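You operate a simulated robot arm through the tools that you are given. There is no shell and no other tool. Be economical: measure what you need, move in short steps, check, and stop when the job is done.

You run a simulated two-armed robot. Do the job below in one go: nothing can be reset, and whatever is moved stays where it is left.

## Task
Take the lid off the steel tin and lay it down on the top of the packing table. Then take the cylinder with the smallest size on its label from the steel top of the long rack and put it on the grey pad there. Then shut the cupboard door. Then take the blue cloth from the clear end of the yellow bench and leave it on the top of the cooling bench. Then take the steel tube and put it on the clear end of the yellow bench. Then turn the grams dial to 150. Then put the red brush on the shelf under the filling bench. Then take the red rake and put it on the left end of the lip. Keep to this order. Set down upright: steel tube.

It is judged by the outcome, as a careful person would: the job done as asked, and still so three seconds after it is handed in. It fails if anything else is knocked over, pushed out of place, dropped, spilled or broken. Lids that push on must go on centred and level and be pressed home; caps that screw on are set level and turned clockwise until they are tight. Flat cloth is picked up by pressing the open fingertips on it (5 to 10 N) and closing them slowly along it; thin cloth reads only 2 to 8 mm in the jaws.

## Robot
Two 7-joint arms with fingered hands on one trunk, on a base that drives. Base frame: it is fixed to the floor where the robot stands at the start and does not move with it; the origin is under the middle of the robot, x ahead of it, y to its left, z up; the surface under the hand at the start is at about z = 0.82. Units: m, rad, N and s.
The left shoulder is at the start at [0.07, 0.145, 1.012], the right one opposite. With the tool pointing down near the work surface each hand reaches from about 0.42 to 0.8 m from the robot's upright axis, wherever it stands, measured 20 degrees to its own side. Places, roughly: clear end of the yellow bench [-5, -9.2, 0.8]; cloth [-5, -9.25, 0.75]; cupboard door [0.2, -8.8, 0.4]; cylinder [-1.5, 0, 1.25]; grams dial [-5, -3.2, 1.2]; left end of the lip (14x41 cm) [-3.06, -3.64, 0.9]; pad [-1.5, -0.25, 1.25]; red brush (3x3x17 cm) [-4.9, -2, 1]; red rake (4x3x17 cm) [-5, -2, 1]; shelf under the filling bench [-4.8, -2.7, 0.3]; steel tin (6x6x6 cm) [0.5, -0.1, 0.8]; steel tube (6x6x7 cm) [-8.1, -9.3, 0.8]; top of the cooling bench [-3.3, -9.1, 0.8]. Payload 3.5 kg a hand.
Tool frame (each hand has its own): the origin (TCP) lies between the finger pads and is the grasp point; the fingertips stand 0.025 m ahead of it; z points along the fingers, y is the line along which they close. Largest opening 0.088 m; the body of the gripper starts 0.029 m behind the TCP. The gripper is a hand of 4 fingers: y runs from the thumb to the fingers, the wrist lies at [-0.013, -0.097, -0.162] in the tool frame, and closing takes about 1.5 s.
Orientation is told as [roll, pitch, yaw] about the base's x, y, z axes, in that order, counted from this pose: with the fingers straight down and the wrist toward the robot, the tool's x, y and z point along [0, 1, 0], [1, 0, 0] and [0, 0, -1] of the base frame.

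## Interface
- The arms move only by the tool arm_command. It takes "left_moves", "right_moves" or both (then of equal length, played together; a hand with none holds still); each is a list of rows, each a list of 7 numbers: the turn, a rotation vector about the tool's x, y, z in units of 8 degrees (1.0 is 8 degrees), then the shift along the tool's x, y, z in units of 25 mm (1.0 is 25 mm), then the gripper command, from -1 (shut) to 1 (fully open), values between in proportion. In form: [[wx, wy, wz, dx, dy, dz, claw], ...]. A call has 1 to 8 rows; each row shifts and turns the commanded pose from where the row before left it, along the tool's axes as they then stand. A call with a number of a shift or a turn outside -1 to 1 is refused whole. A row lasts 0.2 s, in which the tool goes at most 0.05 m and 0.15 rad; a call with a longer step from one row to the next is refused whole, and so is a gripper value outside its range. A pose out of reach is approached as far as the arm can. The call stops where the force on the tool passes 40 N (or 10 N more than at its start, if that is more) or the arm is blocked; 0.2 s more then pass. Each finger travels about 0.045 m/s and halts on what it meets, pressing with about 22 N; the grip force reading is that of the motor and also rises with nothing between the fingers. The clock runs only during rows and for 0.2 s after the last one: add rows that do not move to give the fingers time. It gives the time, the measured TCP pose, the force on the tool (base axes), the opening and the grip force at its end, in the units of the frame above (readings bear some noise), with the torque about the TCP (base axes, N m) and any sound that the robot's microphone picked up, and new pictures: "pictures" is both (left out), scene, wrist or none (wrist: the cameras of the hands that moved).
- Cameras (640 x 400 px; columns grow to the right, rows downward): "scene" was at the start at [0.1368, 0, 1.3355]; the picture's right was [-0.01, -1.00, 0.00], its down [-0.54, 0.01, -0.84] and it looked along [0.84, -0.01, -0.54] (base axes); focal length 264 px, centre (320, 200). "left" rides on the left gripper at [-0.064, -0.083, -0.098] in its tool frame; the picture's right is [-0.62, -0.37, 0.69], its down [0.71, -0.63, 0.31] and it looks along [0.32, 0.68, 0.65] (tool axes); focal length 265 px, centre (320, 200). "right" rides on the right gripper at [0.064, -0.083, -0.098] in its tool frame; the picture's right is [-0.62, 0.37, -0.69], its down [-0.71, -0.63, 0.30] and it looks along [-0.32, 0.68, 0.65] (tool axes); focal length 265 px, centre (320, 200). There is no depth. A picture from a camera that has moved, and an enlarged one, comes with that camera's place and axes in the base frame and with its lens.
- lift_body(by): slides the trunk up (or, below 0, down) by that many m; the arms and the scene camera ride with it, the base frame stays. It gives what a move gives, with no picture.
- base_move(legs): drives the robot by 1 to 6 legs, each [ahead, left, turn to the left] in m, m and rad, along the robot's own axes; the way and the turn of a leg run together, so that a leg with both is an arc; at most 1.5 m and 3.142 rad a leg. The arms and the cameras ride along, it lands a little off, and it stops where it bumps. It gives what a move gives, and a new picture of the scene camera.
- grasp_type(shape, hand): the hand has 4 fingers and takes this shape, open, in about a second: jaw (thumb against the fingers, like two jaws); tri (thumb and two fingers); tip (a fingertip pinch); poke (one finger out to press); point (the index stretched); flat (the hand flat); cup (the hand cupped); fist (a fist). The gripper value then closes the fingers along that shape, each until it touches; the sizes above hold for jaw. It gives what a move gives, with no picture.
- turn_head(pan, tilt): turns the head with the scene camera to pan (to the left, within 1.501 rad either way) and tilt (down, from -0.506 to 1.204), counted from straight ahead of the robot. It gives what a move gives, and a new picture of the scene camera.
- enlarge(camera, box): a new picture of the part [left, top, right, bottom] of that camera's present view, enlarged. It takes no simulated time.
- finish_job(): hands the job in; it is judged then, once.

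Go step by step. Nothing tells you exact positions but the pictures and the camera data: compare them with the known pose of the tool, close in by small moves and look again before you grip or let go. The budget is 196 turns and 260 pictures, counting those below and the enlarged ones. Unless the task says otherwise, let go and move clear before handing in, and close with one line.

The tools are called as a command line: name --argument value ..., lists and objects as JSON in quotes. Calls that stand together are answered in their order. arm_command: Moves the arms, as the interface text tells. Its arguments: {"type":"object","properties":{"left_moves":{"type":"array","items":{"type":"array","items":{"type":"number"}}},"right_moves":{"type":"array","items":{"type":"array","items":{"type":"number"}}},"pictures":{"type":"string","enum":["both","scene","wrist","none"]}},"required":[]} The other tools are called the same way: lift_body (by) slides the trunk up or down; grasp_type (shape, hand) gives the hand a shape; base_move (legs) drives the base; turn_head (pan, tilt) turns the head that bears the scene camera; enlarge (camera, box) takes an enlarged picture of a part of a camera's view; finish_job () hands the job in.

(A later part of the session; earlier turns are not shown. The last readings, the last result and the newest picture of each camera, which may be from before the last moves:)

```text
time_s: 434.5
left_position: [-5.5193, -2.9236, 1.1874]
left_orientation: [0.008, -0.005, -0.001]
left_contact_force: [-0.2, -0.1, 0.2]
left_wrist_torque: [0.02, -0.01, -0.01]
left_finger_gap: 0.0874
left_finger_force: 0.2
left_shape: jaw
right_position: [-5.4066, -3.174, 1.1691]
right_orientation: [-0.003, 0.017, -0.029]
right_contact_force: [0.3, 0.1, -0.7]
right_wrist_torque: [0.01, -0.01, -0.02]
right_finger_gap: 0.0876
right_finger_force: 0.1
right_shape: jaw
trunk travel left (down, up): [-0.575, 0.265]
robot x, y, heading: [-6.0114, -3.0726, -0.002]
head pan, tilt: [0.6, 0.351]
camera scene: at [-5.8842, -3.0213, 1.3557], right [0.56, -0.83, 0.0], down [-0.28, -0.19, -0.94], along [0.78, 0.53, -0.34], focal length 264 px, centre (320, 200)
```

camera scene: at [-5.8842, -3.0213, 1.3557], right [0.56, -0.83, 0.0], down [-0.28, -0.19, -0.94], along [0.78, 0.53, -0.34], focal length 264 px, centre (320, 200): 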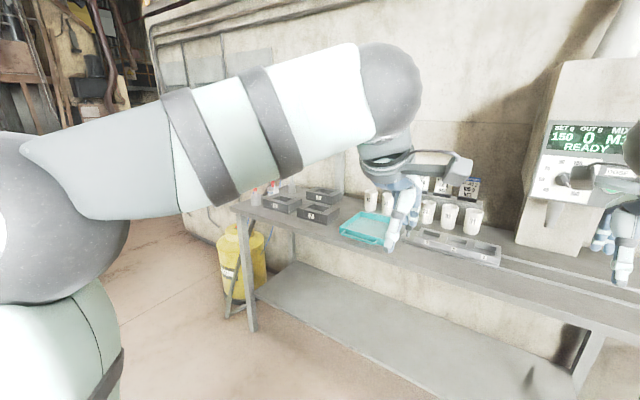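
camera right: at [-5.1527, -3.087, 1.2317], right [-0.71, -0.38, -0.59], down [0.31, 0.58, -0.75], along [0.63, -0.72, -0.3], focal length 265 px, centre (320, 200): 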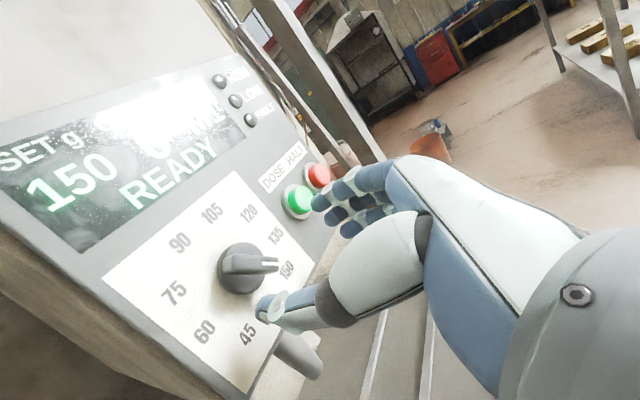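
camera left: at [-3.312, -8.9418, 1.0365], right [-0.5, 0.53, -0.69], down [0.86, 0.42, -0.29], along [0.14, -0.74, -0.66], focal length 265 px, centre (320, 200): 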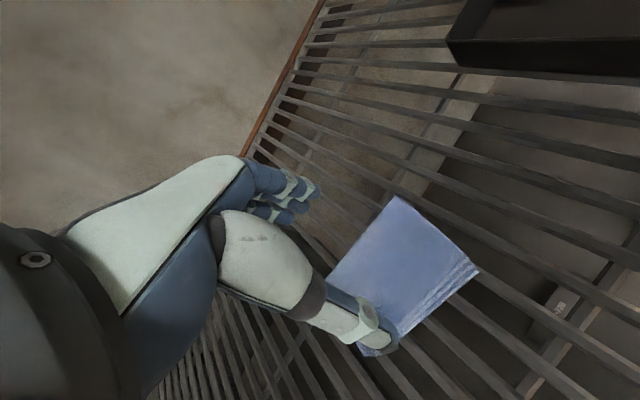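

The red-handled tools stand at the north end of the bench. I slide north 0.9 m.

turn_head --pan 0.0 --tilt 0.5

base_move --legs '[[0.1, 0.95, 0]]'

```text
time_s: 435.5
left_position: [-5.5192, -2.9239, 1.1876]
left_orientation: [0.008, -0.005, -0.001]
left_contact_force: [0.4, -0.4, 0.0]
left_wrist_torque: [0.0, 0.0, -0.02]
left_finger_gap: 0.0878
left_finger_force: 0.0
left_shape: jaw
right_position: [-5.4078, -3.1743, 1.1691]
right_orientation: [-0.001, 0.016, -0.03]
right_contact_force: [0.6, -0.8, 0.5]
right_wrist_torque: [0.0, 0.03, 0.04]
right_finger_gap: 0.0879
right_finger_force: 0.1
right_shape: jaw
trunk travel left (down, up): [-0.575, 0.265]
robot x, y, heading: [-6.0102, -3.0757, -0.01]
head pan, tilt: [0.0, 0.499]
camera scene: at [-5.8703, -3.0737, 1.342], right [0.0, -1.0, 0.0], down [-0.48, 0.0, -0.88], along [0.88, 0.0, -0.48], focal length 264 px, centre (320, 200)
```

scene: 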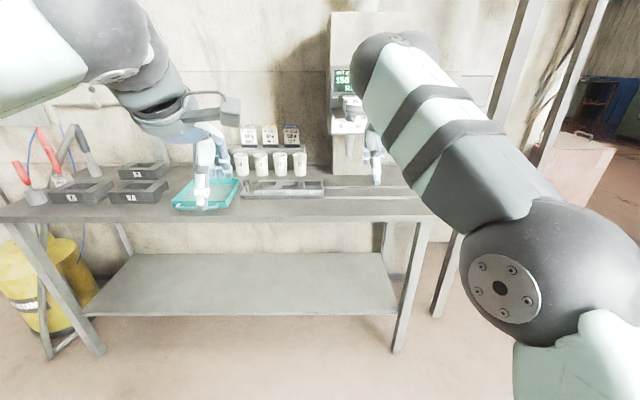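

```text
time_s: 440.5
left_position: [-5.4283, -1.9675, 1.1879]
left_orientation: [0.009, -0.005, 0.017]
left_contact_force: [0.8, -0.5, -0.4]
left_wrist_torque: [0.02, 0.0, 0.0]
left_finger_gap: 0.0878
left_finger_force: 0.1
left_shape: jaw
right_position: [-5.3116, -2.2158, 1.1683]
right_orientation: [-0.002, 0.015, -0.01]
right_contact_force: [-0.1, -0.1, 0.4]
right_wrist_torque: [0.01, 0.03, 0.02]
right_finger_gap: 0.0876
right_finger_force: 0.1
right_shape: jaw
trunk travel left (down, up): [-0.575, 0.265]
robot x, y, heading: [-5.9131, -2.1258, 0.012]
head pan, tilt: [0.0, 0.499]
camera scene: at [-5.7751, -2.1236, 1.342], right [0.01, -1.0, 0.0], down [-0.48, -0.01, -0.88], along [0.88, 0.01, -0.48], focal length 264 px, centre (320, 200)
```

scene: 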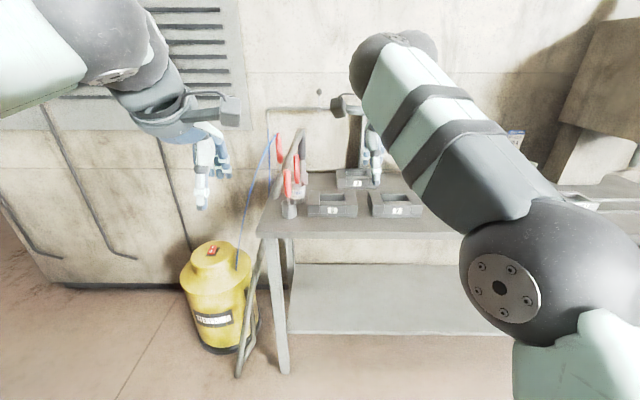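

enlarge --camera "scene" --box '[230, 100, 350, 230]'

```text
3.08 times, centred on (290, 165) of scene
camera zoom: at [-5.7751, -2.1236, 1.342], right [0.01, -1.0, 0.0], down [-0.48, -0.01, -0.88], along [0.88, 0.01, -0.48], focal length 814 px, centre (412, 308)
```

zoom: 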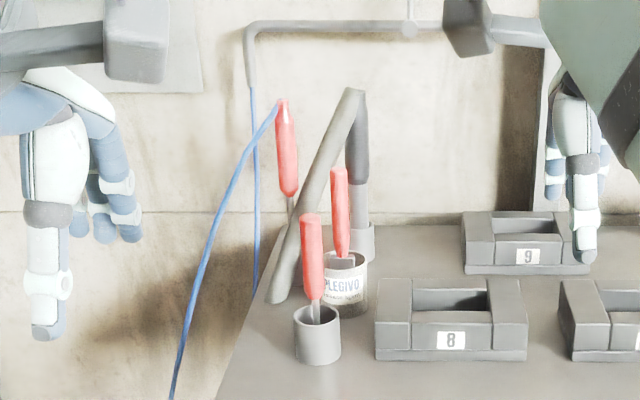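

The grey holder (x≈-4.99) and the can (x≈-4.88) each hold a red-handled tool. I raise both hands and step closer for a better look.

arm_command --left_moves '[[0, 0, 0, 0, 0, -1, 1], [0, 0, 0, 0, 0, -1, 1], [0, 0, 0, 0, 0, -1, 1], [0, 0, 0, 0, 0, -1, 1], [0, 0, 0, 0, 0, -1, 1], [0, 0, 0, 0, 0, -1, 1]]' --right_moves '[[0, 0, 0, 0, -0.5, -1, 1], [0, 0, 0, 0, -0.5, -1, 1], [0, 0, 0, 0, -0.5, -1, 1], [0, 0, 0, 0, -0.5, 0, 1], [0, 0, 0, 0, -0.5, 0, 1], [0, 0, 0, 0, -0.5, 0, 1]]' --pictures "none"

base_move --legs '[[0.33, 0.15, -0.012]]'

turn_head --pan 0 --tilt 0.7

enlarge --camera "scene" --box '[260, 80, 420, 240]'

enlarge --camera "right" --box '[0, 0, 640, 400]'

```text
time_s: 441.9
left_position: [-5.4275, -1.966, 1.3375]
left_orientation: [0.01, -0.005, 0.017]
left_contact_force: [-0.4, 0.8, -0.4]
left_wrist_torque: [-0.03, 0.01, 0.0]
left_finger_gap: 0.0876
left_finger_force: 0.0
left_shape: jaw
right_position: [-5.3844, -2.2136, 1.2472]
right_orientation: [-0.002, 0.016, -0.013]
right_contact_force: [-0.3, -1.0, -0.1]
right_wrist_torque: [0.02, -0.03, 0.02]
right_finger_gap: 0.0875
right_finger_force: 0.1
right_shape: jaw
trunk travel left (down, up): [-0.575, 0.265]
robot x, y, heading: [-5.9162, -2.1288, 0.011]
head pan, tilt: [0.0, 0.499]
```

```text
time_s: 444.2
left_position: [-5.0944, -1.8193, 1.3392]
left_orientation: [0.008, -0.006, 0.007]
left_contact_force: [0.6, 0.9, -0.2]
left_wrist_torque: [0.01, 0.03, -0.02]
left_finger_gap: 0.0878
left_finger_force: 0.0
left_shape: jaw
right_position: [-5.0532, -2.0689, 1.2482]
right_orientation: [0.0, 0.016, -0.022]
right_contact_force: [0.2, 0.4, -0.3]
right_wrist_torque: [0.03, 0.0, 0.03]
right_finger_gap: 0.0877
right_finger_force: 0.0
right_shape: jaw
trunk travel left (down, up): [-0.575, 0.265]
robot x, y, heading: [-5.581, -1.9701, 0.003]
head pan, tilt: [0.0, 0.499]
camera scene: at [-5.4425, -1.9732, 1.3421], right [0.0, -1.0, 0.0], down [-0.48, 0.0, -0.88], along [0.88, 0.0, -0.48], focal length 264 px, centre (320, 200)
```

scene: 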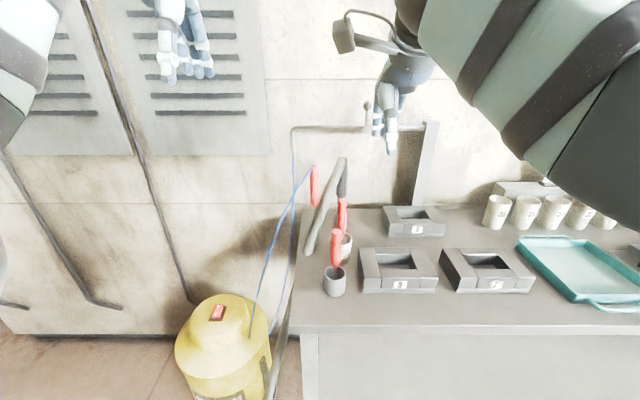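

```text
time_s: 445.0
left_position: [-5.0933, -1.8193, 1.3375]
left_orientation: [0.006, -0.007, 0.005]
left_contact_force: [0.1, 0.3, -0.4]
left_wrist_torque: [0.0, 0.0, -0.01]
left_finger_gap: 0.0879
left_finger_force: 0.1
left_shape: jaw
right_position: [-5.0527, -2.0683, 1.2471]
right_orientation: [-0.002, 0.016, -0.024]
right_contact_force: [0.4, -0.8, -0.4]
right_wrist_torque: [0.02, -0.05, 0.0]
right_finger_gap: 0.0878
right_finger_force: 0.1
right_shape: jaw
trunk travel left (down, up): [-0.575, 0.265]
robot x, y, heading: [-5.5806, -1.9742, 0.003]
head pan, tilt: [0.0, 0.7]
camera scene: at [-5.4477, -1.9729, 1.3243], right [0.0, -1.0, 0.0], down [-0.64, 0.0, -0.77], along [0.77, 0.0, -0.64], focal length 264 px, centre (320, 200)
```

scene: 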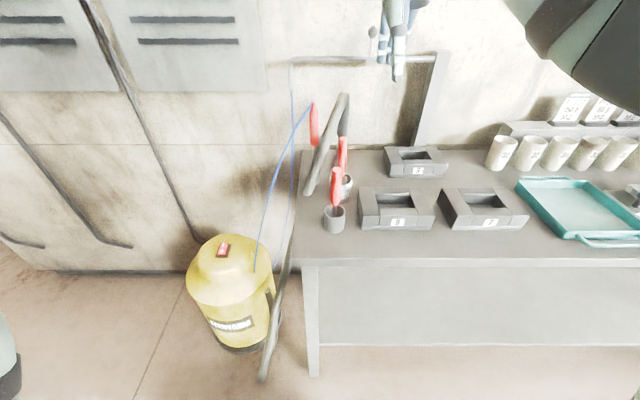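

```text
2.50 times, centred on (340, 160) of scene
camera zoom: at [-5.4477, -1.9729, 1.3243], right [0.0, -1.0, 0.0], down [-0.64, 0.0, -0.77], along [0.77, 0.0, -0.64], focal length 661 px, centre (270, 300)
```

zoom: 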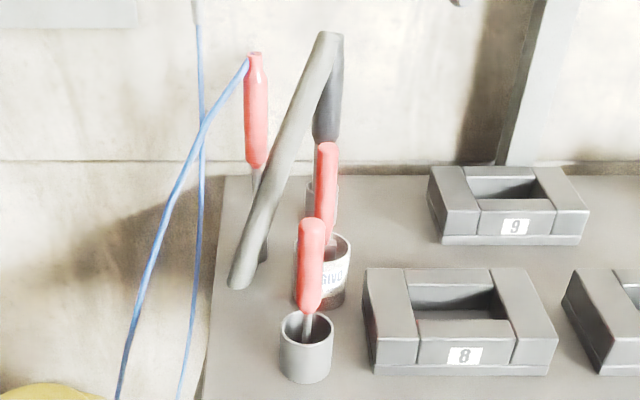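

```text
1.00 times, centred on (320, 200) of right (not enlarged: the box is as wide or as high as the picture)
camera zoom: at [-5.1323, -2.0013, 1.3477], right [0.37, -0.63, 0.69], down [-0.65, -0.7, -0.29], along [0.67, -0.34, -0.66], focal length 265 px, centre (320, 200)
```

zoom: 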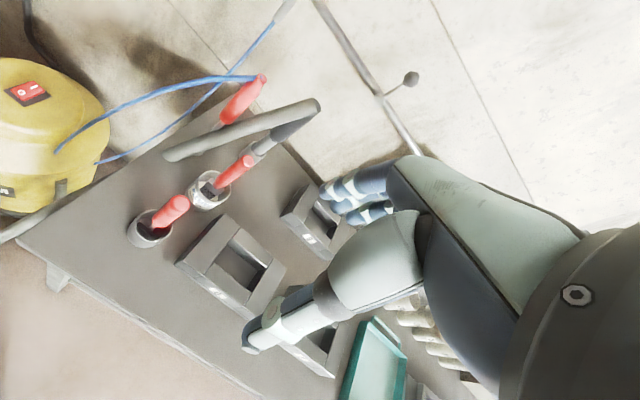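

enlarge --camera "right" --box '[110, 60, 330, 250]'

```text
2.11 times, centred on (220, 155) of right
camera zoom: at [-5.1323, -2.0013, 1.3477], right [0.37, -0.63, 0.69], down [-0.65, -0.7, -0.29], along [0.67, -0.34, -0.66], focal length 559 px, centre (530, 295)
```

zoom: 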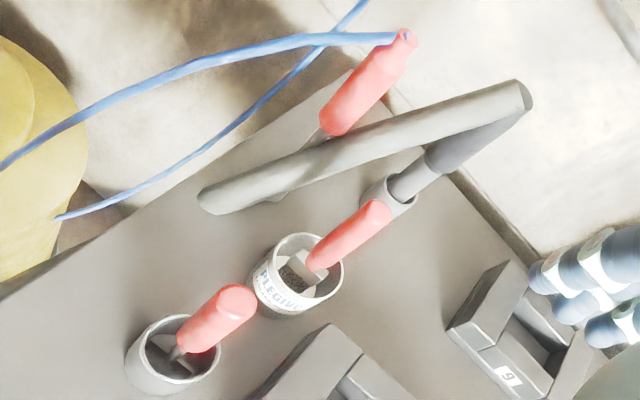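

The can holds the brush (flat ferrule), the holder the rake. Brush handle is vertical at [-4.872, -2.025], top z ≈ 1.03. I move the right hand above it.

arm_command --right_moves '[[0, 0, 0, 0.235, 0.9, 0.4, 0.2], [0, 0, 0, 0.235, 0.9, 0.4, 0.2], [0, 0, 0, 0.235, 0.9, 0.4, 0.2], [0, 0, 0, 0.235, 0.9, 0.4, 0.2], [0, 0, 0, 0.235, 0.9, 0.4, 0.2], [0, 0, 0, 0.235, 0.9, 0.4, 0.2], [0, 0, 0, 0.235, 0.9, 0.4, 0.2], [0, 0, 0, 0.235, 0.9, 0.4, 0.2]]'

enlarge --camera "right" --box '[180, 120, 400, 320]'

```text
time_s: 446.8
left_position: [-5.0939, -1.8187, 1.3377]
left_orientation: [0.008, -0.006, 0.004]
left_contact_force: [0.5, -0.5, -0.2]
left_wrist_torque: [-0.02, 0.0, -0.04]
left_finger_gap: 0.088
left_finger_force: 0.0
left_shape: jaw
right_position: [-4.9264, -2.0281, 1.1441]
right_orientation: [-0.001, 0.016, -0.022]
right_contact_force: [0.9, 1.2, -1.4]
right_wrist_torque: [0.02, -0.01, -0.01]
right_finger_gap: 0.0531
right_finger_force: 0.0
right_shape: jaw
right hand out of reach, approached as far as the arm can: row 5, 6, 7, 8
trunk travel left (down, up): [-0.575, 0.265]
robot x, y, heading: [-5.5827, -1.9717, 0.005]
head pan, tilt: [0.0, 0.7]
camera scene: at [-5.4481, -1.9722, 1.3243], right [0.0, -1.0, 0.0], down [-0.64, 0.0, -0.76], along [0.76, 0.0, -0.64], focal length 264 px, centre (320, 200)
camera right: at [-5.0056, -1.9618, 1.246], right [0.37, -0.63, 0.69], down [-0.65, -0.7, -0.29], along [0.67, -0.34, -0.66], focal length 265 px, centre (320, 200)
```

scene: 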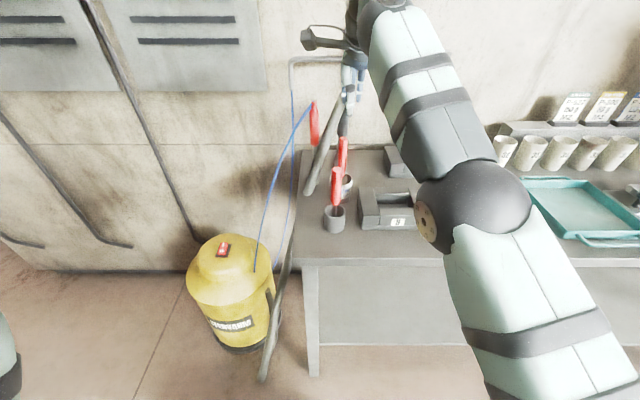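
right: 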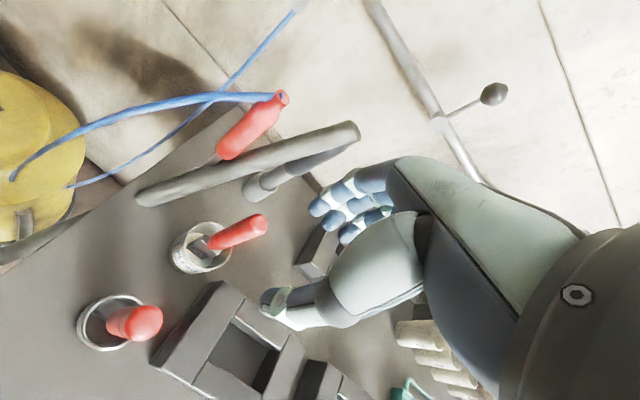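

```text
2.00 times, centred on (290, 220) of right
camera zoom: at [-5.0056, -1.9618, 1.246], right [0.37, -0.63, 0.69], down [-0.65, -0.7, -0.29], along [0.67, -0.34, -0.66], focal length 531 px, centre (380, 160)
```

zoom: 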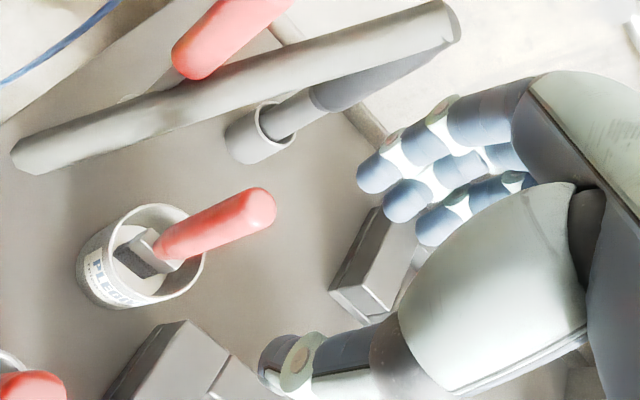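

base_move --legs '[[0.055, 0, 0]]'

arm_command --right_moves '[[0, 0, 0, 0, 0, 0.5, 0.2], [0, 0, 0, 0, 0, 0.5, 0.2], [0, 0, 0, 0, 0, 0, 0.2]]' --pictures "wrist"

enlarge --camera "right" --box '[180, 120, 400, 320]'

```text
time_s: 447.7
left_position: [-5.0439, -1.8198, 1.34]
left_orientation: [0.008, -0.012, 0.005]
left_contact_force: [-0.4, 1.1, -0.1]
left_wrist_torque: [-0.02, -0.01, 0.0]
left_finger_gap: 0.0876
left_finger_force: 0.1
left_shape: jaw
right_position: [-4.8743, -2.0297, 1.1475]
right_orientation: [0.0, 0.013, -0.023]
right_contact_force: [0.3, 0.0, -0.1]
right_wrist_torque: [0.05, 0.04, -0.01]
right_finger_gap: 0.0534
right_finger_force: 0.1
right_shape: jaw
trunk travel left (down, up): [-0.575, 0.265]
robot x, y, heading: [-5.5312, -1.9721, 0.002]
head pan, tilt: [0.0, 0.7]
camera scene: at [-5.397, -1.9731, 1.3247], right [0.0, -1.0, 0.0], down [-0.64, 0.0, -0.77], along [0.77, 0.0, -0.64], focal length 264 px, centre (320, 200)
```

scene: 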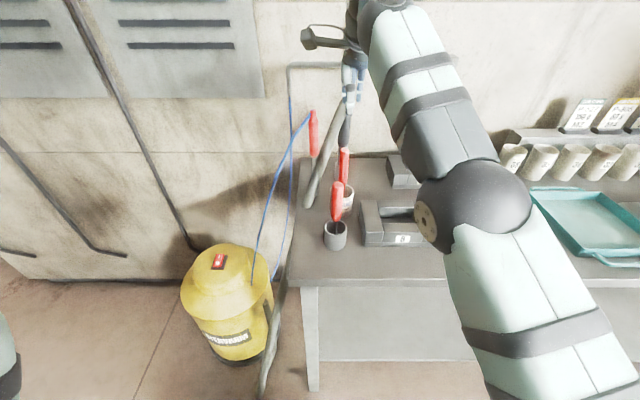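

```text
time_s: 448.5
left_position: [-5.039, -1.8189, 1.3384]
left_orientation: [0.012, -0.007, 0.005]
left_contact_force: [0.0, -0.2, 0.1]
left_wrist_torque: [-0.03, 0.01, 0.0]
left_finger_gap: 0.0876
left_finger_force: 0.0
left_shape: jaw
right_position: [-4.8731, -2.028, 1.1204]
right_orientation: [-0.002, 0.016, -0.021]
right_contact_force: [0.6, -0.5, -0.3]
right_wrist_torque: [-0.02, 0.01, -0.01]
right_finger_gap: 0.0531
right_finger_force: 0.0
right_shape: jaw
trunk travel left (down, up): [-0.575, 0.265]
robot x, y, heading: [-5.5268, -1.9727, 0.0]
head pan, tilt: [0.0, 0.7]
camera right: at [-4.9531, -1.9622, 1.2216], right [0.36, -0.63, 0.69], down [-0.65, -0.7, -0.29], along [0.67, -0.34, -0.66], focal length 265 px, centre (320, 200)
```

right: 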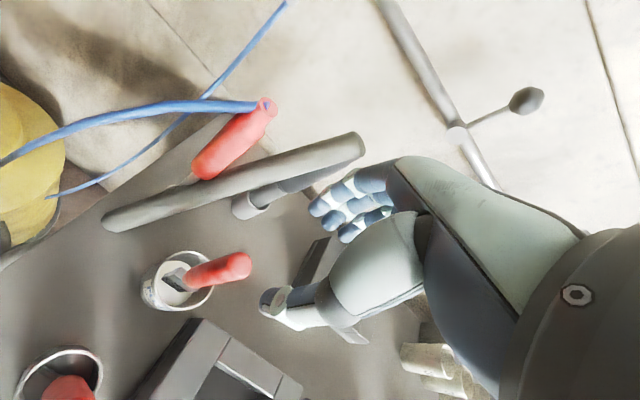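

```text
2.00 times, centred on (290, 220) of right
camera zoom: at [-4.9531, -1.9622, 1.2216], right [0.36, -0.63, 0.69], down [-0.65, -0.7, -0.29], along [0.67, -0.34, -0.66], focal length 531 px, centre (380, 160)
```

zoom: 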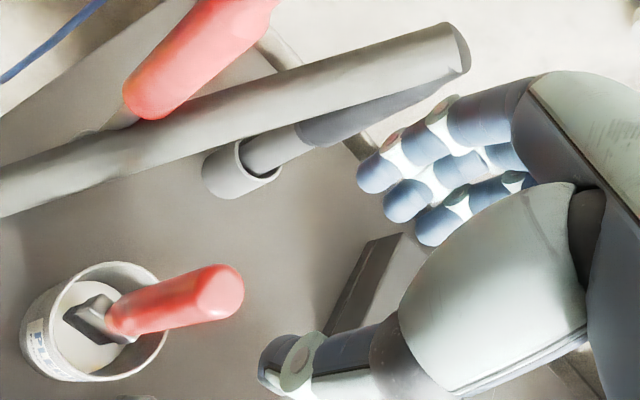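

Exactly above the handle. I descend and grip.

arm_command --right_moves '[[0, 0, 0, 0, 0, 0.9, 0.2], [0, 0, 0, 0, 0, 0.9, 0.2], [0, 0, 0, 0, 0, 0.9, 0.2], [0, 0, 0, 0, 0, 0.9, 0.2], [0, 0, 0, 0, 0, 0.7, 0.2], [0, 0, 0, 0, 0, 0, 0.2]]' --pictures "wrist"

```text
time_s: 449.9
left_position: [-5.0401, -1.8203, 1.3389]
left_orientation: [0.007, -0.008, 0.005]
left_contact_force: [0.5, 0.0, -0.8]
left_wrist_torque: [0.02, 0.01, 0.03]
left_finger_gap: 0.0876
left_finger_force: 0.2
left_shape: jaw
right_position: [-4.8752, -2.0291, 1.0115]
right_orientation: [-0.001, 0.018, -0.023]
right_contact_force: [0.0, 1.1, 0.5]
right_wrist_torque: [0.01, -0.03, -0.03]
right_finger_gap: 0.0533
right_finger_force: 0.1
right_shape: jaw
trunk travel left (down, up): [-0.575, 0.265]
robot x, y, heading: [-5.5295, -1.9762, 0.003]
head pan, tilt: [0.0, 0.7]
camera right: at [-4.9544, -1.9631, 1.1132], right [0.36, -0.63, 0.69], down [-0.65, -0.7, -0.29], along [0.67, -0.34, -0.66], focal length 265 px, centre (320, 200)
```

right: 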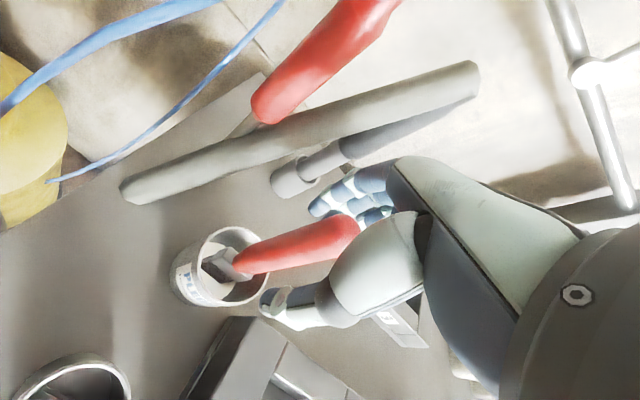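

arm_command --right_moves '[[0, 0, 0, 0, 0, 0, -0.2], [0, 0, 0, 0, 0, 0, -0.6], [0, 0, 0, 0, 0, 0, -0.9], [0, 0, 0, 0, 0, 0, -0.9], [0, 0, 0, 0, 0, -0.3, -0.9], [0, 0, 0, 0, 0, -0.6, -0.9], [0, 0, 0, 0, 0, -0.8, -0.9], [0, 0, 0, 0, 0, -0.8, -0.9]]' --pictures "wrist"

```text
time_s: 451.7
left_position: [-5.0401, -1.8193, 1.3383]
left_orientation: [0.007, -0.006, 0.004]
left_contact_force: [0.5, 0.7, -0.9]
left_wrist_torque: [0.0, 0.02, -0.02]
left_finger_gap: 0.0876
left_finger_force: 0.0
left_shape: jaw
right_position: [-4.874, -2.029, 1.0757]
right_orientation: [-0.002, 0.016, -0.021]
right_contact_force: [-0.4, 0.1, -0.5]
right_wrist_torque: [0.01, 0.01, -0.02]
right_finger_gap: 0.0123
right_finger_force: 22.2
right_shape: jaw
trunk travel left (down, up): [-0.575, 0.265]
robot x, y, heading: [-5.5252, -1.9741, 0.004]
head pan, tilt: [0.0, 0.7]
camera right: at [-4.9537, -1.9626, 1.1767], right [0.36, -0.63, 0.69], down [-0.65, -0.7, -0.29], along [0.67, -0.34, -0.66], focal length 265 px, centre (320, 200)
```

right: 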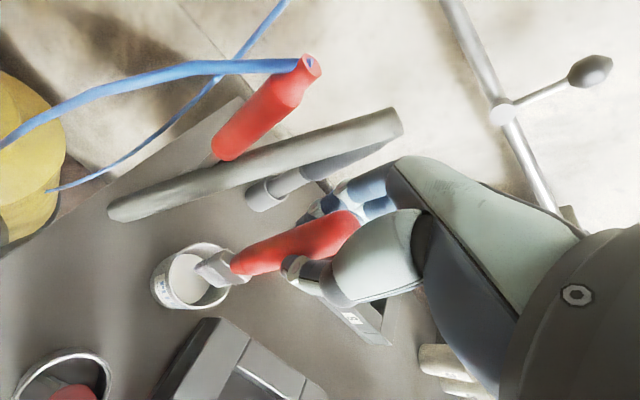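

The brush comes out. I lift clear of the can, move right, then back.

arm_command --right_moves '[[0, 0, 0, 0, 0, -0.9, -0.9], [0, 0, 0, 0, 0, -0.9, -0.9], [0, 0, 0, 0, 0, -0.7, -0.9], [0, 0, 0, -0.9, 0, 0, -0.9], [0, 0, 0, -0.9, 0, 0, -0.9], [0, 0, 0, -0.9, 0, 0, -0.9], [0, 0, 0, -0.9, -0.5, 0, -0.9], [0, 0, 0, -0.9, -0.9, 0, -0.9]]' --pictures "none"

arm_command --right_moves '[[0, 0, 0, -0.5, -0.9, 0, -0.9], [0, 0, 0, -0.5, -0.9, 0, -0.9], [0, 0, 0, 0, -0.9, 0, -0.9], [0, 0, 0, 0, -0.9, 0, -0.9]]'

```text
time_s: 453.5
left_position: [-5.0413, -1.8198, 1.3399]
left_orientation: [0.008, -0.009, 0.006]
left_contact_force: [0.8, 0.3, -0.1]
left_wrist_torque: [0.01, -0.02, 0.0]
left_finger_gap: 0.0879
left_finger_force: 0.1
left_shape: jaw
right_position: [-4.9117, -2.1412, 1.1397]
right_orientation: [0.002, 0.014, -0.023]
right_contact_force: [-0.1, 0.0, -0.2]
right_wrist_torque: [0.0, 0.01, 0.0]
right_finger_gap: 0.0121
right_finger_force: 21.4
right_shape: jaw
trunk travel left (down, up): [-0.575, 0.265]
robot x, y, heading: [-5.5252, -1.975, 0.003]
head pan, tilt: [0.0, 0.7]
```

```text
time_s: 454.5
left_position: [-5.0414, -1.8209, 1.3394]
left_orientation: [0.009, -0.008, 0.005]
left_contact_force: [-0.2, 0.2, 0.2]
left_wrist_torque: [0.01, 0.02, 0.02]
left_finger_gap: 0.0879
left_finger_force: 0.1
left_shape: jaw
right_position: [-4.991, -2.1638, 1.1382]
right_orientation: [0.004, 0.01, -0.023]
right_contact_force: [0.3, 0.5, -0.6]
right_wrist_torque: [0.01, -0.03, -0.03]
right_finger_gap: 0.0124
right_finger_force: 21.8
right_shape: jaw
right hand out of reach, approached as far as the arm can: row 4
trunk travel left (down, up): [-0.575, 0.265]
robot x, y, heading: [-5.5282, -1.9773, 0.003]
head pan, tilt: [0.0, 0.7]
camera scene: at [-5.3949, -1.9744, 1.3244], right [0.0, -1.0, 0.0], down [-0.64, 0.0, -0.77], along [0.77, 0.0, -0.64], focal length 264 px, centre (320, 200)
camera right: at [-5.0726, -2.0976, 1.2393], right [0.36, -0.63, 0.69], down [-0.65, -0.7, -0.3], along [0.67, -0.34, -0.66], focal length 265 px, centre (320, 200)
```

scene: 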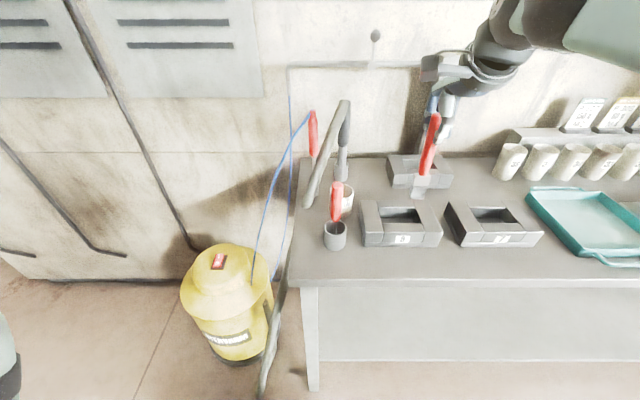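
right: 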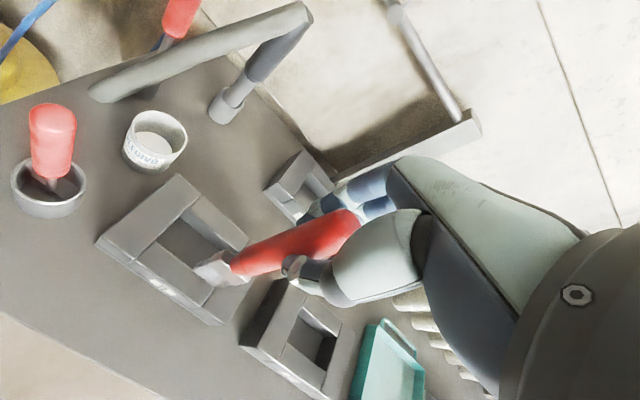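

Brush in hand. I back away, slide toward the shelf's middle, and pitch the hand forward (75°).

base_move --legs '[[-0.45, 0, 0], [0, -0.5, 0]]'

arm_command --right_moves '[[-1, 0, 0, 0, 0, 0, -0.9], [-1, 0, 0, 0, 0, 0, -0.9], [-1, 0, 0, 0, 0, 0, -0.9], [-1, 0, 0, 0, 0, 0, -0.9], [-1, 0, 0, 0, 0, 0, -0.9], [-1, 0, 0, 0, 0, 0, -0.9], [-1, 0, 0, 0, 0, 0, -0.9], [-1, 0, 0, 0, 0, 0, -0.9]]' --left_moves '[[0, 0, 0, 0, 0, -1, 1], [0, 0, 0, 0, 0, -1, 1], [0, 0, 0, 0, 0, -1, 1], [0, 0, 0, 0, 0, -1, 1], [0, 0, 0, 0, 0, -1, 1], [0, 0, 0, 0, 0, -1, 1], [0, 0, 0, 0, 0, 0, 1], [0, 0, 0, 0, 0, 0, 1]]' --pictures "none"

arm_command --right_moves '[[-1, 0, 0, 0, 0, 0, -0.9], [-0.5, 0, 0, 0, 0, 0, -0.9]]' --pictures "wrist"

lift_body --by -0.4

lift_body --by -0.17

turn_head --pan -0.2 --tilt 0.5

```text
time_s: 459.8
left_position: [-5.4967, -2.311, 1.3381]
left_orientation: [0.007, -0.007, 0.017]
left_contact_force: [0.5, 0.3, -0.8]
left_wrist_torque: [0.02, -0.01, 0.01]
left_finger_gap: 0.0878
left_finger_force: 0.0
left_shape: jaw
right_position: [-5.4435, -2.6527, 1.1383]
right_orientation: [0.002, 0.009, -0.01]
right_contact_force: [-0.5, 0.3, -0.3]
right_wrist_torque: [0.02, -0.02, -0.01]
right_finger_gap: 0.0121
right_finger_force: 22.1
right_shape: jaw
trunk travel left (down, up): [-0.575, 0.265]
robot x, y, heading: [-5.9822, -2.4728, 0.007]
head pan, tilt: [0.0, 0.7]
camera scene: at [-5.8486, -2.4675, 1.3243], right [0.01, -1.0, 0.0], down [-0.64, -0.01, -0.76], along [0.76, 0.01, -0.64], focal length 264 px, centre (320, 200)
```

scene: 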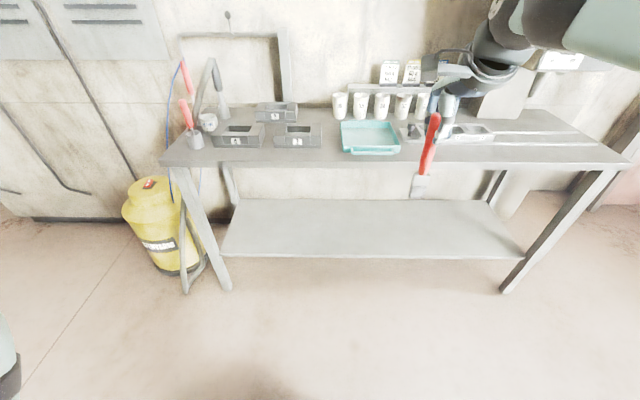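

```text
time_s: 461.6
left_position: [-5.5157, -2.3108, 1.3587]
left_orientation: [0.007, -0.008, 0.016]
left_contact_force: [0.6, -1.2, 0.0]
left_wrist_torque: [-0.01, 0.03, -0.01]
left_finger_gap: 0.0876
left_finger_force: 0.1
left_shape: jaw
left hand out of reach, approached as far as the arm can: row 1, 2, 3, 4, 5, 6
right_position: [-5.4436, -2.6514, 1.1386]
right_orientation: [0.007, -1.109, -0.016]
right_contact_force: [-0.7, -0.4, -0.2]
right_wrist_torque: [0.01, 0.01, 0.01]
right_finger_gap: 0.012
right_finger_force: 22.4
right_shape: jaw
trunk travel left (down, up): [-0.575, 0.265]
robot x, y, heading: [-5.9825, -2.4711, 0.009]
head pan, tilt: [0.0, 0.7]
```

```text
time_s: 462.2
left_position: [-5.515, -2.3092, 1.3579]
left_orientation: [0.008, -0.008, 0.015]
left_contact_force: [-1.0, 0.6, -0.2]
left_wrist_torque: [-0.06, -0.01, 0.02]
left_finger_gap: 0.0876
left_finger_force: 0.1
left_shape: jaw
right_position: [-5.4442, -2.6517, 1.1383]
right_orientation: [0.004, -1.316, -0.012]
right_contact_force: [0.4, -0.4, 0.0]
right_wrist_torque: [0.01, 0.03, 0.01]
right_finger_gap: 0.0119
right_finger_force: 21.5
right_shape: jaw
trunk travel left (down, up): [-0.575, 0.265]
robot x, y, heading: [-5.984, -2.4697, 0.017]
head pan, tilt: [0.0, 0.7]
camera right: at [-5.5589, -2.5853, 1.0844], right [-0.59, -0.61, 0.53], down [0.13, -0.72, -0.69], along [0.8, -0.33, 0.5], focal length 265 px, centre (320, 200)
```

right: 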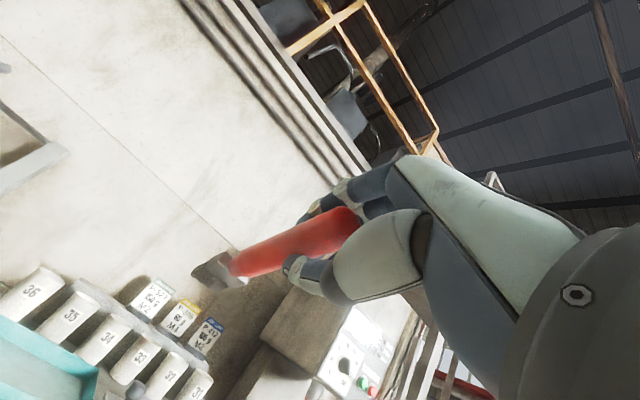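

```text
time_s: 466.0
left_position: [-5.5155, -2.3124, 0.9583]
left_orientation: [0.008, -0.008, 0.015]
left_contact_force: [0.0, -0.1, 0.3]
left_wrist_torque: [0.01, -0.03, -0.02]
left_finger_gap: 0.0877
left_finger_force: 0.0
left_shape: jaw
right_position: [-5.4431, -2.654, 0.7383]
right_orientation: [0.01, -1.317, -0.02]
right_contact_force: [-0.9, 0.4, 0.1]
right_wrist_torque: [-0.02, 0.01, 0.01]
right_finger_gap: 0.0119
right_finger_force: 22.0
right_shape: jaw
trunk travel left (down, up): [-0.175, 0.665]
robot x, y, heading: [-5.9822, -2.4694, 0.012]
head pan, tilt: [0.0, 0.7]
```

```text
time_s: 467.9
left_position: [-5.5159, -2.3113, 0.7885]
left_orientation: [0.005, -0.007, 0.014]
left_contact_force: [0.4, 0.1, 0.1]
left_wrist_torque: [0.01, -0.01, -0.03]
left_finger_gap: 0.0882
left_finger_force: 0.0
left_shape: jaw
right_position: [-5.4438, -2.6531, 0.5685]
right_orientation: [0.007, -1.317, -0.022]
right_contact_force: [-0.5, 0.6, 0.3]
right_wrist_torque: [0.01, 0.05, -0.02]
right_finger_gap: 0.0122
right_finger_force: 22.5
right_shape: jaw
trunk travel left (down, up): [-0.005, 0.835]
robot x, y, heading: [-5.9781, -2.468, 0.009]
head pan, tilt: [0.0, 0.7]
```

```text
time_s: 468.7
left_position: [-5.5154, -2.3126, 0.7889]
left_orientation: [0.009, -0.007, 0.016]
left_contact_force: [-0.1, 0.5, -0.6]
left_wrist_torque: [-0.04, 0.0, -0.05]
left_finger_gap: 0.0879
left_finger_force: 0.2
left_shape: jaw
right_position: [-5.4441, -2.6519, 0.5692]
right_orientation: [0.009, -1.315, -0.022]
right_contact_force: [-0.1, -0.1, -0.6]
right_wrist_torque: [0.03, 0.03, 0.01]
right_finger_gap: 0.012
right_finger_force: 22.0
right_shape: jaw
trunk travel left (down, up): [-0.005, 0.835]
robot x, y, heading: [-5.9778, -2.4687, 0.014]
head pan, tilt: [-0.201, 0.499]
camera scene: at [-5.8443, -2.4858, 0.772], right [-0.19, -0.98, 0.0], down [-0.47, 0.09, -0.88], along [0.86, -0.16, -0.48], focal length 264 px, centre (320, 200)
```

scene: 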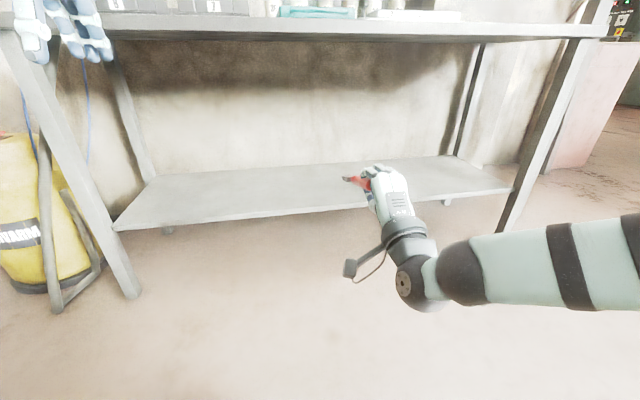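

Shelf front edge is at about x = -5.04, z ≈ 0.28. I lower the brush to just above shelf height, then go in.

arm_command --right_moves '[[0, 0, 0, 0, -1, 0.26, -0.9], [0, 0, 0, 0, -1, 0.26, -0.9], [0, 0, 0, 0, -1, 0.26, -0.9], [0, 0, 0, 0, -1, 0.26, -0.9], [0, 0, 0, 0, -1, 0.26, -0.9], [0, 0, 0, 0, -1, 0.26, -0.9], [0, 0, 0, 0, -1, 0.26, -0.9], [0, 0, 0, 0, -1, 0.26, -0.9]]' --pictures "none"

base_move --legs '[[0.22, 0, 0]]'

arm_command --right_moves '[[0, 0, 0, 0, 0.24, 0.92, -0.9], [0, 0, 0, 0, 0.24, 0.92, -0.9], [0, 0, 0, 0, 0.24, 0.92, -0.9], [0, 0, 0, 0, 0.24, 0.92, -0.9]]'

```text
time_s: 470.5
left_position: [-5.5166, -2.3121, 0.7876]
left_orientation: [0.008, -0.007, 0.015]
left_contact_force: [-0.8, 0.2, 0.2]
left_wrist_torque: [0.02, -0.01, 0.01]
left_finger_gap: 0.0875
left_finger_force: 0.0
left_shape: jaw
right_position: [-5.4447, -2.6524, 0.3619]
right_orientation: [0.008, -1.319, -0.019]
right_contact_force: [-0.2, -0.8, -0.4]
right_wrist_torque: [-0.01, 0.01, -0.01]
right_finger_gap: 0.012
right_finger_force: 21.6
right_shape: jaw
trunk travel left (down, up): [-0.005, 0.835]
robot x, y, heading: [-5.9815, -2.4686, 0.015]
head pan, tilt: [-0.201, 0.499]
```

```text
time_s: 472.1
left_position: [-5.2993, -2.3093, 0.7887]
left_orientation: [0.009, -0.006, 0.018]
left_contact_force: [-0.3, 0.2, 1.0]
left_wrist_torque: [-0.02, -0.02, 0.01]
left_finger_gap: 0.0878
left_finger_force: 0.1
left_shape: jaw
right_position: [-5.2265, -2.649, 0.3634]
right_orientation: [0.008, -1.314, -0.021]
right_contact_force: [-0.2, -0.5, -1.6]
right_wrist_torque: [0.0, 0.04, 0.01]
right_finger_gap: 0.0122
right_finger_force: 21.7
right_shape: jaw
trunk travel left (down, up): [-0.005, 0.835]
robot x, y, heading: [-5.766, -2.4682, 0.014]
head pan, tilt: [-0.201, 0.499]
camera scene: at [-5.6273, -2.4831, 0.772], right [-0.19, -0.98, 0.0], down [-0.47, 0.09, -0.88], along [0.86, -0.16, -0.48], focal length 264 px, centre (320, 200)
```

scene: 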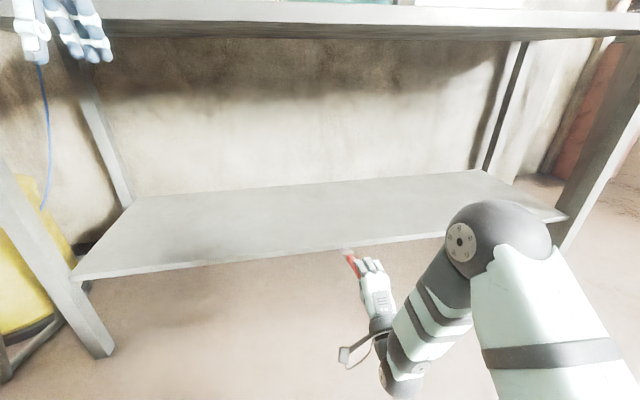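

```text
time_s: 473.1
left_position: [-5.2983, -2.3076, 0.7894]
left_orientation: [0.008, -0.007, 0.015]
left_contact_force: [0.3, 0.4, 0.8]
left_wrist_torque: [0.0, 0.02, 0.0]
left_finger_gap: 0.0878
left_finger_force: 0.1
left_shape: jaw
right_position: [-5.1311, -2.6485, 0.3604]
right_orientation: [0.01, -1.316, -0.021]
right_contact_force: [0.1, 0.0, -0.8]
right_wrist_torque: [0.05, 0.03, 0.03]
right_finger_gap: 0.012
right_finger_force: 22.4
right_shape: jaw
trunk travel left (down, up): [-0.005, 0.835]
robot x, y, heading: [-5.7621, -2.4651, 0.015]
head pan, tilt: [-0.201, 0.499]
camera scene: at [-5.6273, -2.4831, 0.772], right [-0.19, -0.98, 0.0], down [-0.47, 0.09, -0.88], along [0.86, -0.16, -0.48], focal length 264 px, centre (320, 200)
camera right: at [-5.2462, -2.5839, 0.3064], right [-0.58, -0.61, 0.53], down [0.13, -0.71, -0.69], along [0.8, -0.33, 0.5], focal length 265 px, centre (320, 200)
```

scene: 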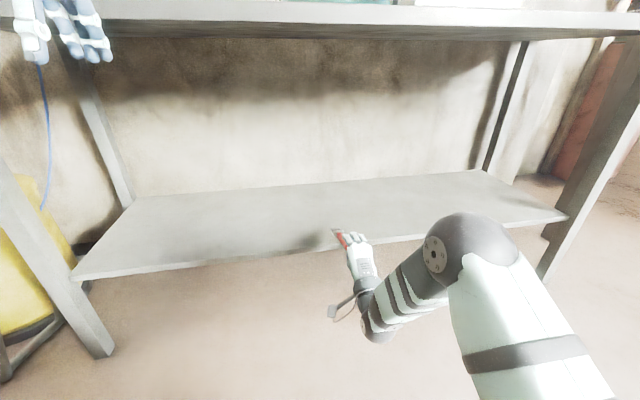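
right: 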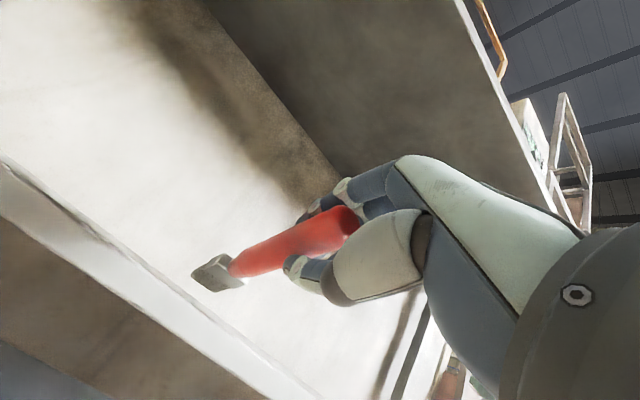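

Clear of the shelf edge. I go in another 15 cm.

arm_command --right_moves '[[0, 0, 0, 0, 0.24, 0.92, -0.9], [0, 0, 0, 0, 0.24, 0.92, -0.9], [0, 0, 0, 0, 0.24, 0.92, -0.9], [0, 0, 0, 0, 0.24, 0.92, -0.9], [0, 0, 0, 0, 0.24, 0.92, -0.9], [0, 0, 0, 0, 0.24, 0.92, -0.9]]'

enlarge --camera "scene" --box '[250, 170, 450, 290]'

```text
time_s: 474.5
left_position: [-5.2991, -2.3086, 0.7888]
left_orientation: [0.007, -0.006, 0.016]
left_contact_force: [1.3, -0.8, -0.5]
left_wrist_torque: [0.0, 0.0, 0.01]
left_finger_gap: 0.0877
left_finger_force: 0.1
left_shape: jaw
right_position: [-4.9889, -2.6506, 0.3624]
right_orientation: [0.011, -1.315, -0.021]
right_contact_force: [0.5, 0.3, 0.1]
right_wrist_torque: [0.0, 0.05, 0.02]
right_finger_gap: 0.0122
right_finger_force: 22.6
right_shape: jaw
trunk travel left (down, up): [-0.005, 0.835]
robot x, y, heading: [-5.7678, -2.4678, 0.016]
head pan, tilt: [-0.201, 0.499]
camera scene: at [-5.6272, -2.4831, 0.772], right [-0.19, -0.98, 0.0], down [-0.47, 0.09, -0.88], along [0.86, -0.16, -0.48], focal length 264 px, centre (320, 200)
camera right: at [-5.1031, -2.5849, 0.308], right [-0.58, -0.61, 0.53], down [0.13, -0.71, -0.69], along [0.8, -0.33, 0.5], focal length 265 px, centre (320, 200)
```

scene: 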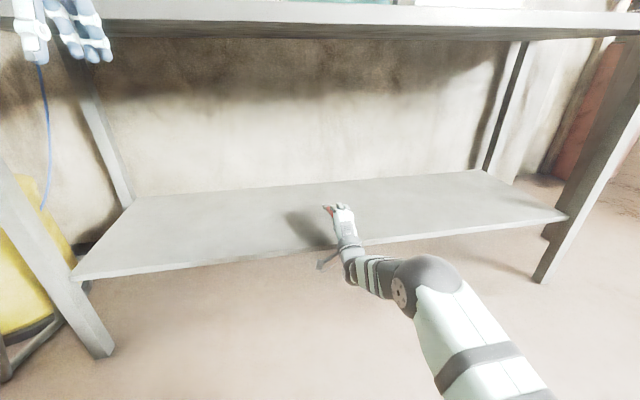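
right: 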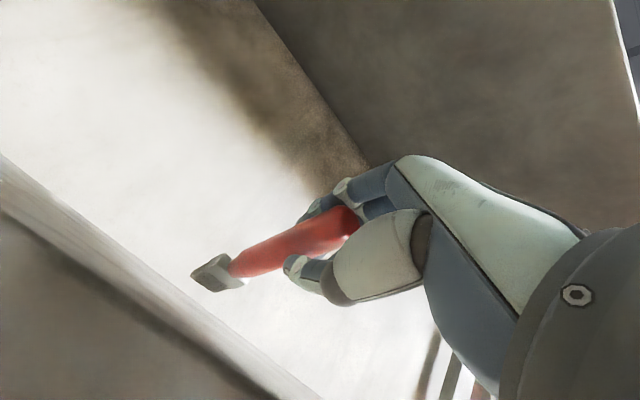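

```text
3.20 times, centred on (350, 230) of scene
camera zoom: at [-5.6272, -2.4831, 0.772], right [-0.19, -0.98, 0.0], down [-0.47, 0.09, -0.88], along [0.86, -0.16, -0.48], focal length 846 px, centre (224, 104)
```

zoom: 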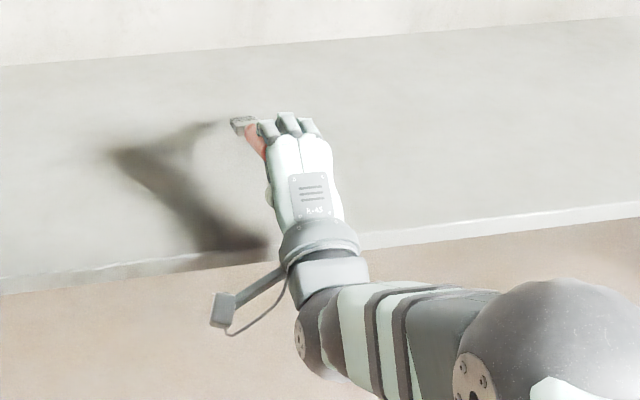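

arm_command --right_moves '[[0, 0, 0, 0, -0.3, 0.08, -0.9], [0, 0, 0, 0, -0.3, 0.08, -0.9], [0, 0, 0, 0, -0.3, 0.08, -0.9], [0, 0, 0, 0, -0.3, 0.08, -0.9], [0, 0, 0, 0, 0, 0, -0.9]]' --pictures "wrist"

enlarge --camera "scene" --box '[280, 180, 400, 260]'

```text
time_s: 475.7
left_position: [-5.2991, -2.3084, 0.7889]
left_orientation: [0.006, -0.007, 0.016]
left_contact_force: [0.0, 0.5, 0.6]
left_wrist_torque: [0.05, 0.0, -0.04]
left_finger_gap: 0.0877
left_finger_force: 0.0
left_shape: jaw
right_position: [-4.9884, -2.652, 0.3321]
right_orientation: [0.008, -1.318, -0.021]
right_contact_force: [-0.1, 0.2, 0.9]
right_wrist_torque: [0.01, -0.22, 0.01]
right_finger_gap: 0.0119
right_finger_force: 21.8
right_shape: jaw
trunk travel left (down, up): [-0.005, 0.835]
robot x, y, heading: [-5.7673, -2.4678, 0.011]
head pan, tilt: [-0.201, 0.499]
camera right: at [-5.1035, -2.586, 0.2773], right [-0.58, -0.61, 0.53], down [0.13, -0.71, -0.69], along [0.8, -0.33, 0.5], focal length 265 px, centre (320, 200)
```

right: 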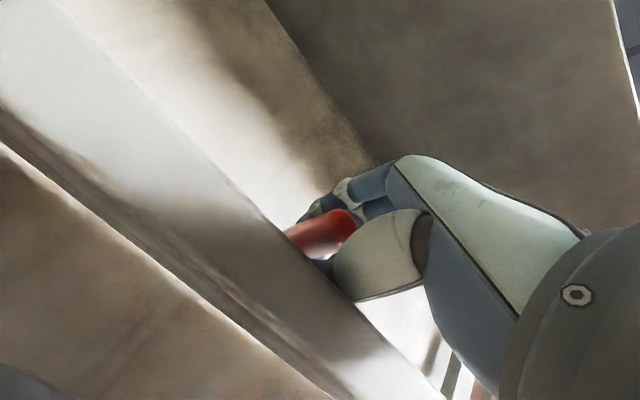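

```text
5.00 times, centred on (340, 220) of scene
camera zoom: at [-5.6275, -2.4831, 0.7721], right [-0.19, -0.98, 0.0], down [-0.47, 0.09, -0.88], along [0.86, -0.16, -0.48], focal length 1322 px, centre (220, 100)
```

zoom: 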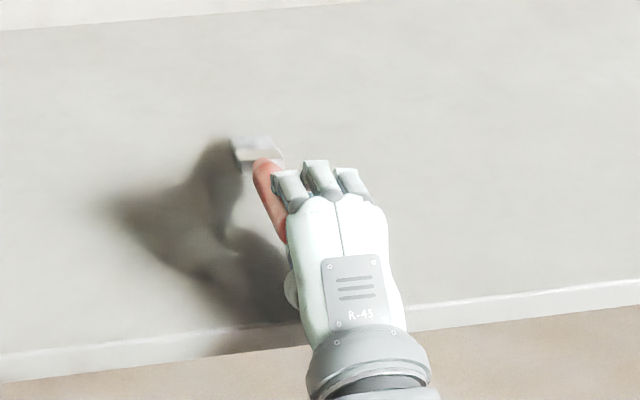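

The bristle end touches the shelf. I open slowly so the handle sinks onto the shelf with the thumb, then withdraw straight back.

arm_command --right_moves '[[0, 0, 0, 0, -0.05, 0, -0.6], [0, 0, 0, 0, 0, 0, -0.4], [0, 0, 0, 0, 0, 0, -0.2], [0, 0, 0, 0, 0, 0, 0], [0, 0, 0, 0, 0, 0, 0.2], [0, 0, 0, 0, 0, 0, 0.4], [0, 0, 0, 0, 0, 0, 0.4]]' --pictures "wrist"

enlarge --camera "scene" --box '[280, 180, 400, 260]'

```text
time_s: 477.3
left_position: [-5.3016, -2.308, 0.7903]
left_orientation: [0.008, -0.01, 0.014]
left_contact_force: [-0.8, -0.5, 0.0]
left_wrist_torque: [0.03, 0.0, 0.0]
left_finger_gap: 0.0875
left_finger_force: 0.1
left_shape: jaw
right_position: [-4.9885, -2.6518, 0.3331]
right_orientation: [0.007, -1.323, -0.019]
right_contact_force: [3.6, -1.3, 15.8]
right_wrist_torque: [-0.03, 0.0, 0.01]
right_finger_gap: 0.0449
right_finger_force: 0.2
right_shape: jaw
trunk travel left (down, up): [-0.005, 0.835]
robot x, y, heading: [-5.7667, -2.4632, 0.011]
head pan, tilt: [-0.201, 0.499]
camera right: at [-5.1039, -2.5861, 0.2788], right [-0.59, -0.61, 0.53], down [0.13, -0.71, -0.69], along [0.8, -0.33, 0.5], focal length 265 px, centre (320, 200)
```

right: 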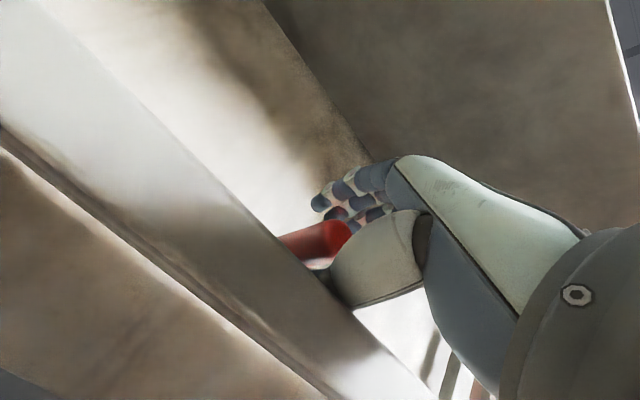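

```text
5.00 times, centred on (340, 220) of scene
camera zoom: at [-5.6292, -2.4826, 0.7725], right [-0.19, -0.98, 0.0], down [-0.47, 0.09, -0.88], along [0.86, -0.16, -0.48], focal length 1322 px, centre (220, 100)
```

zoom: 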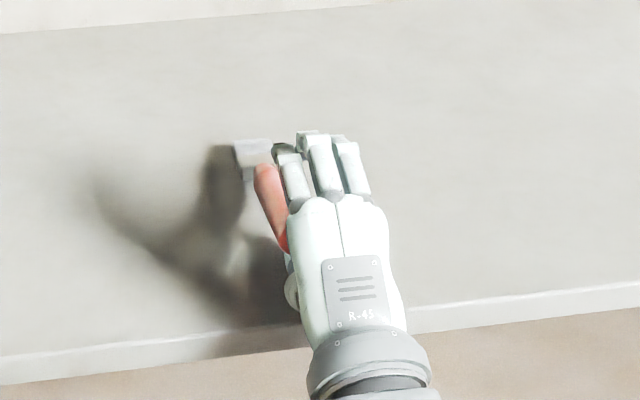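

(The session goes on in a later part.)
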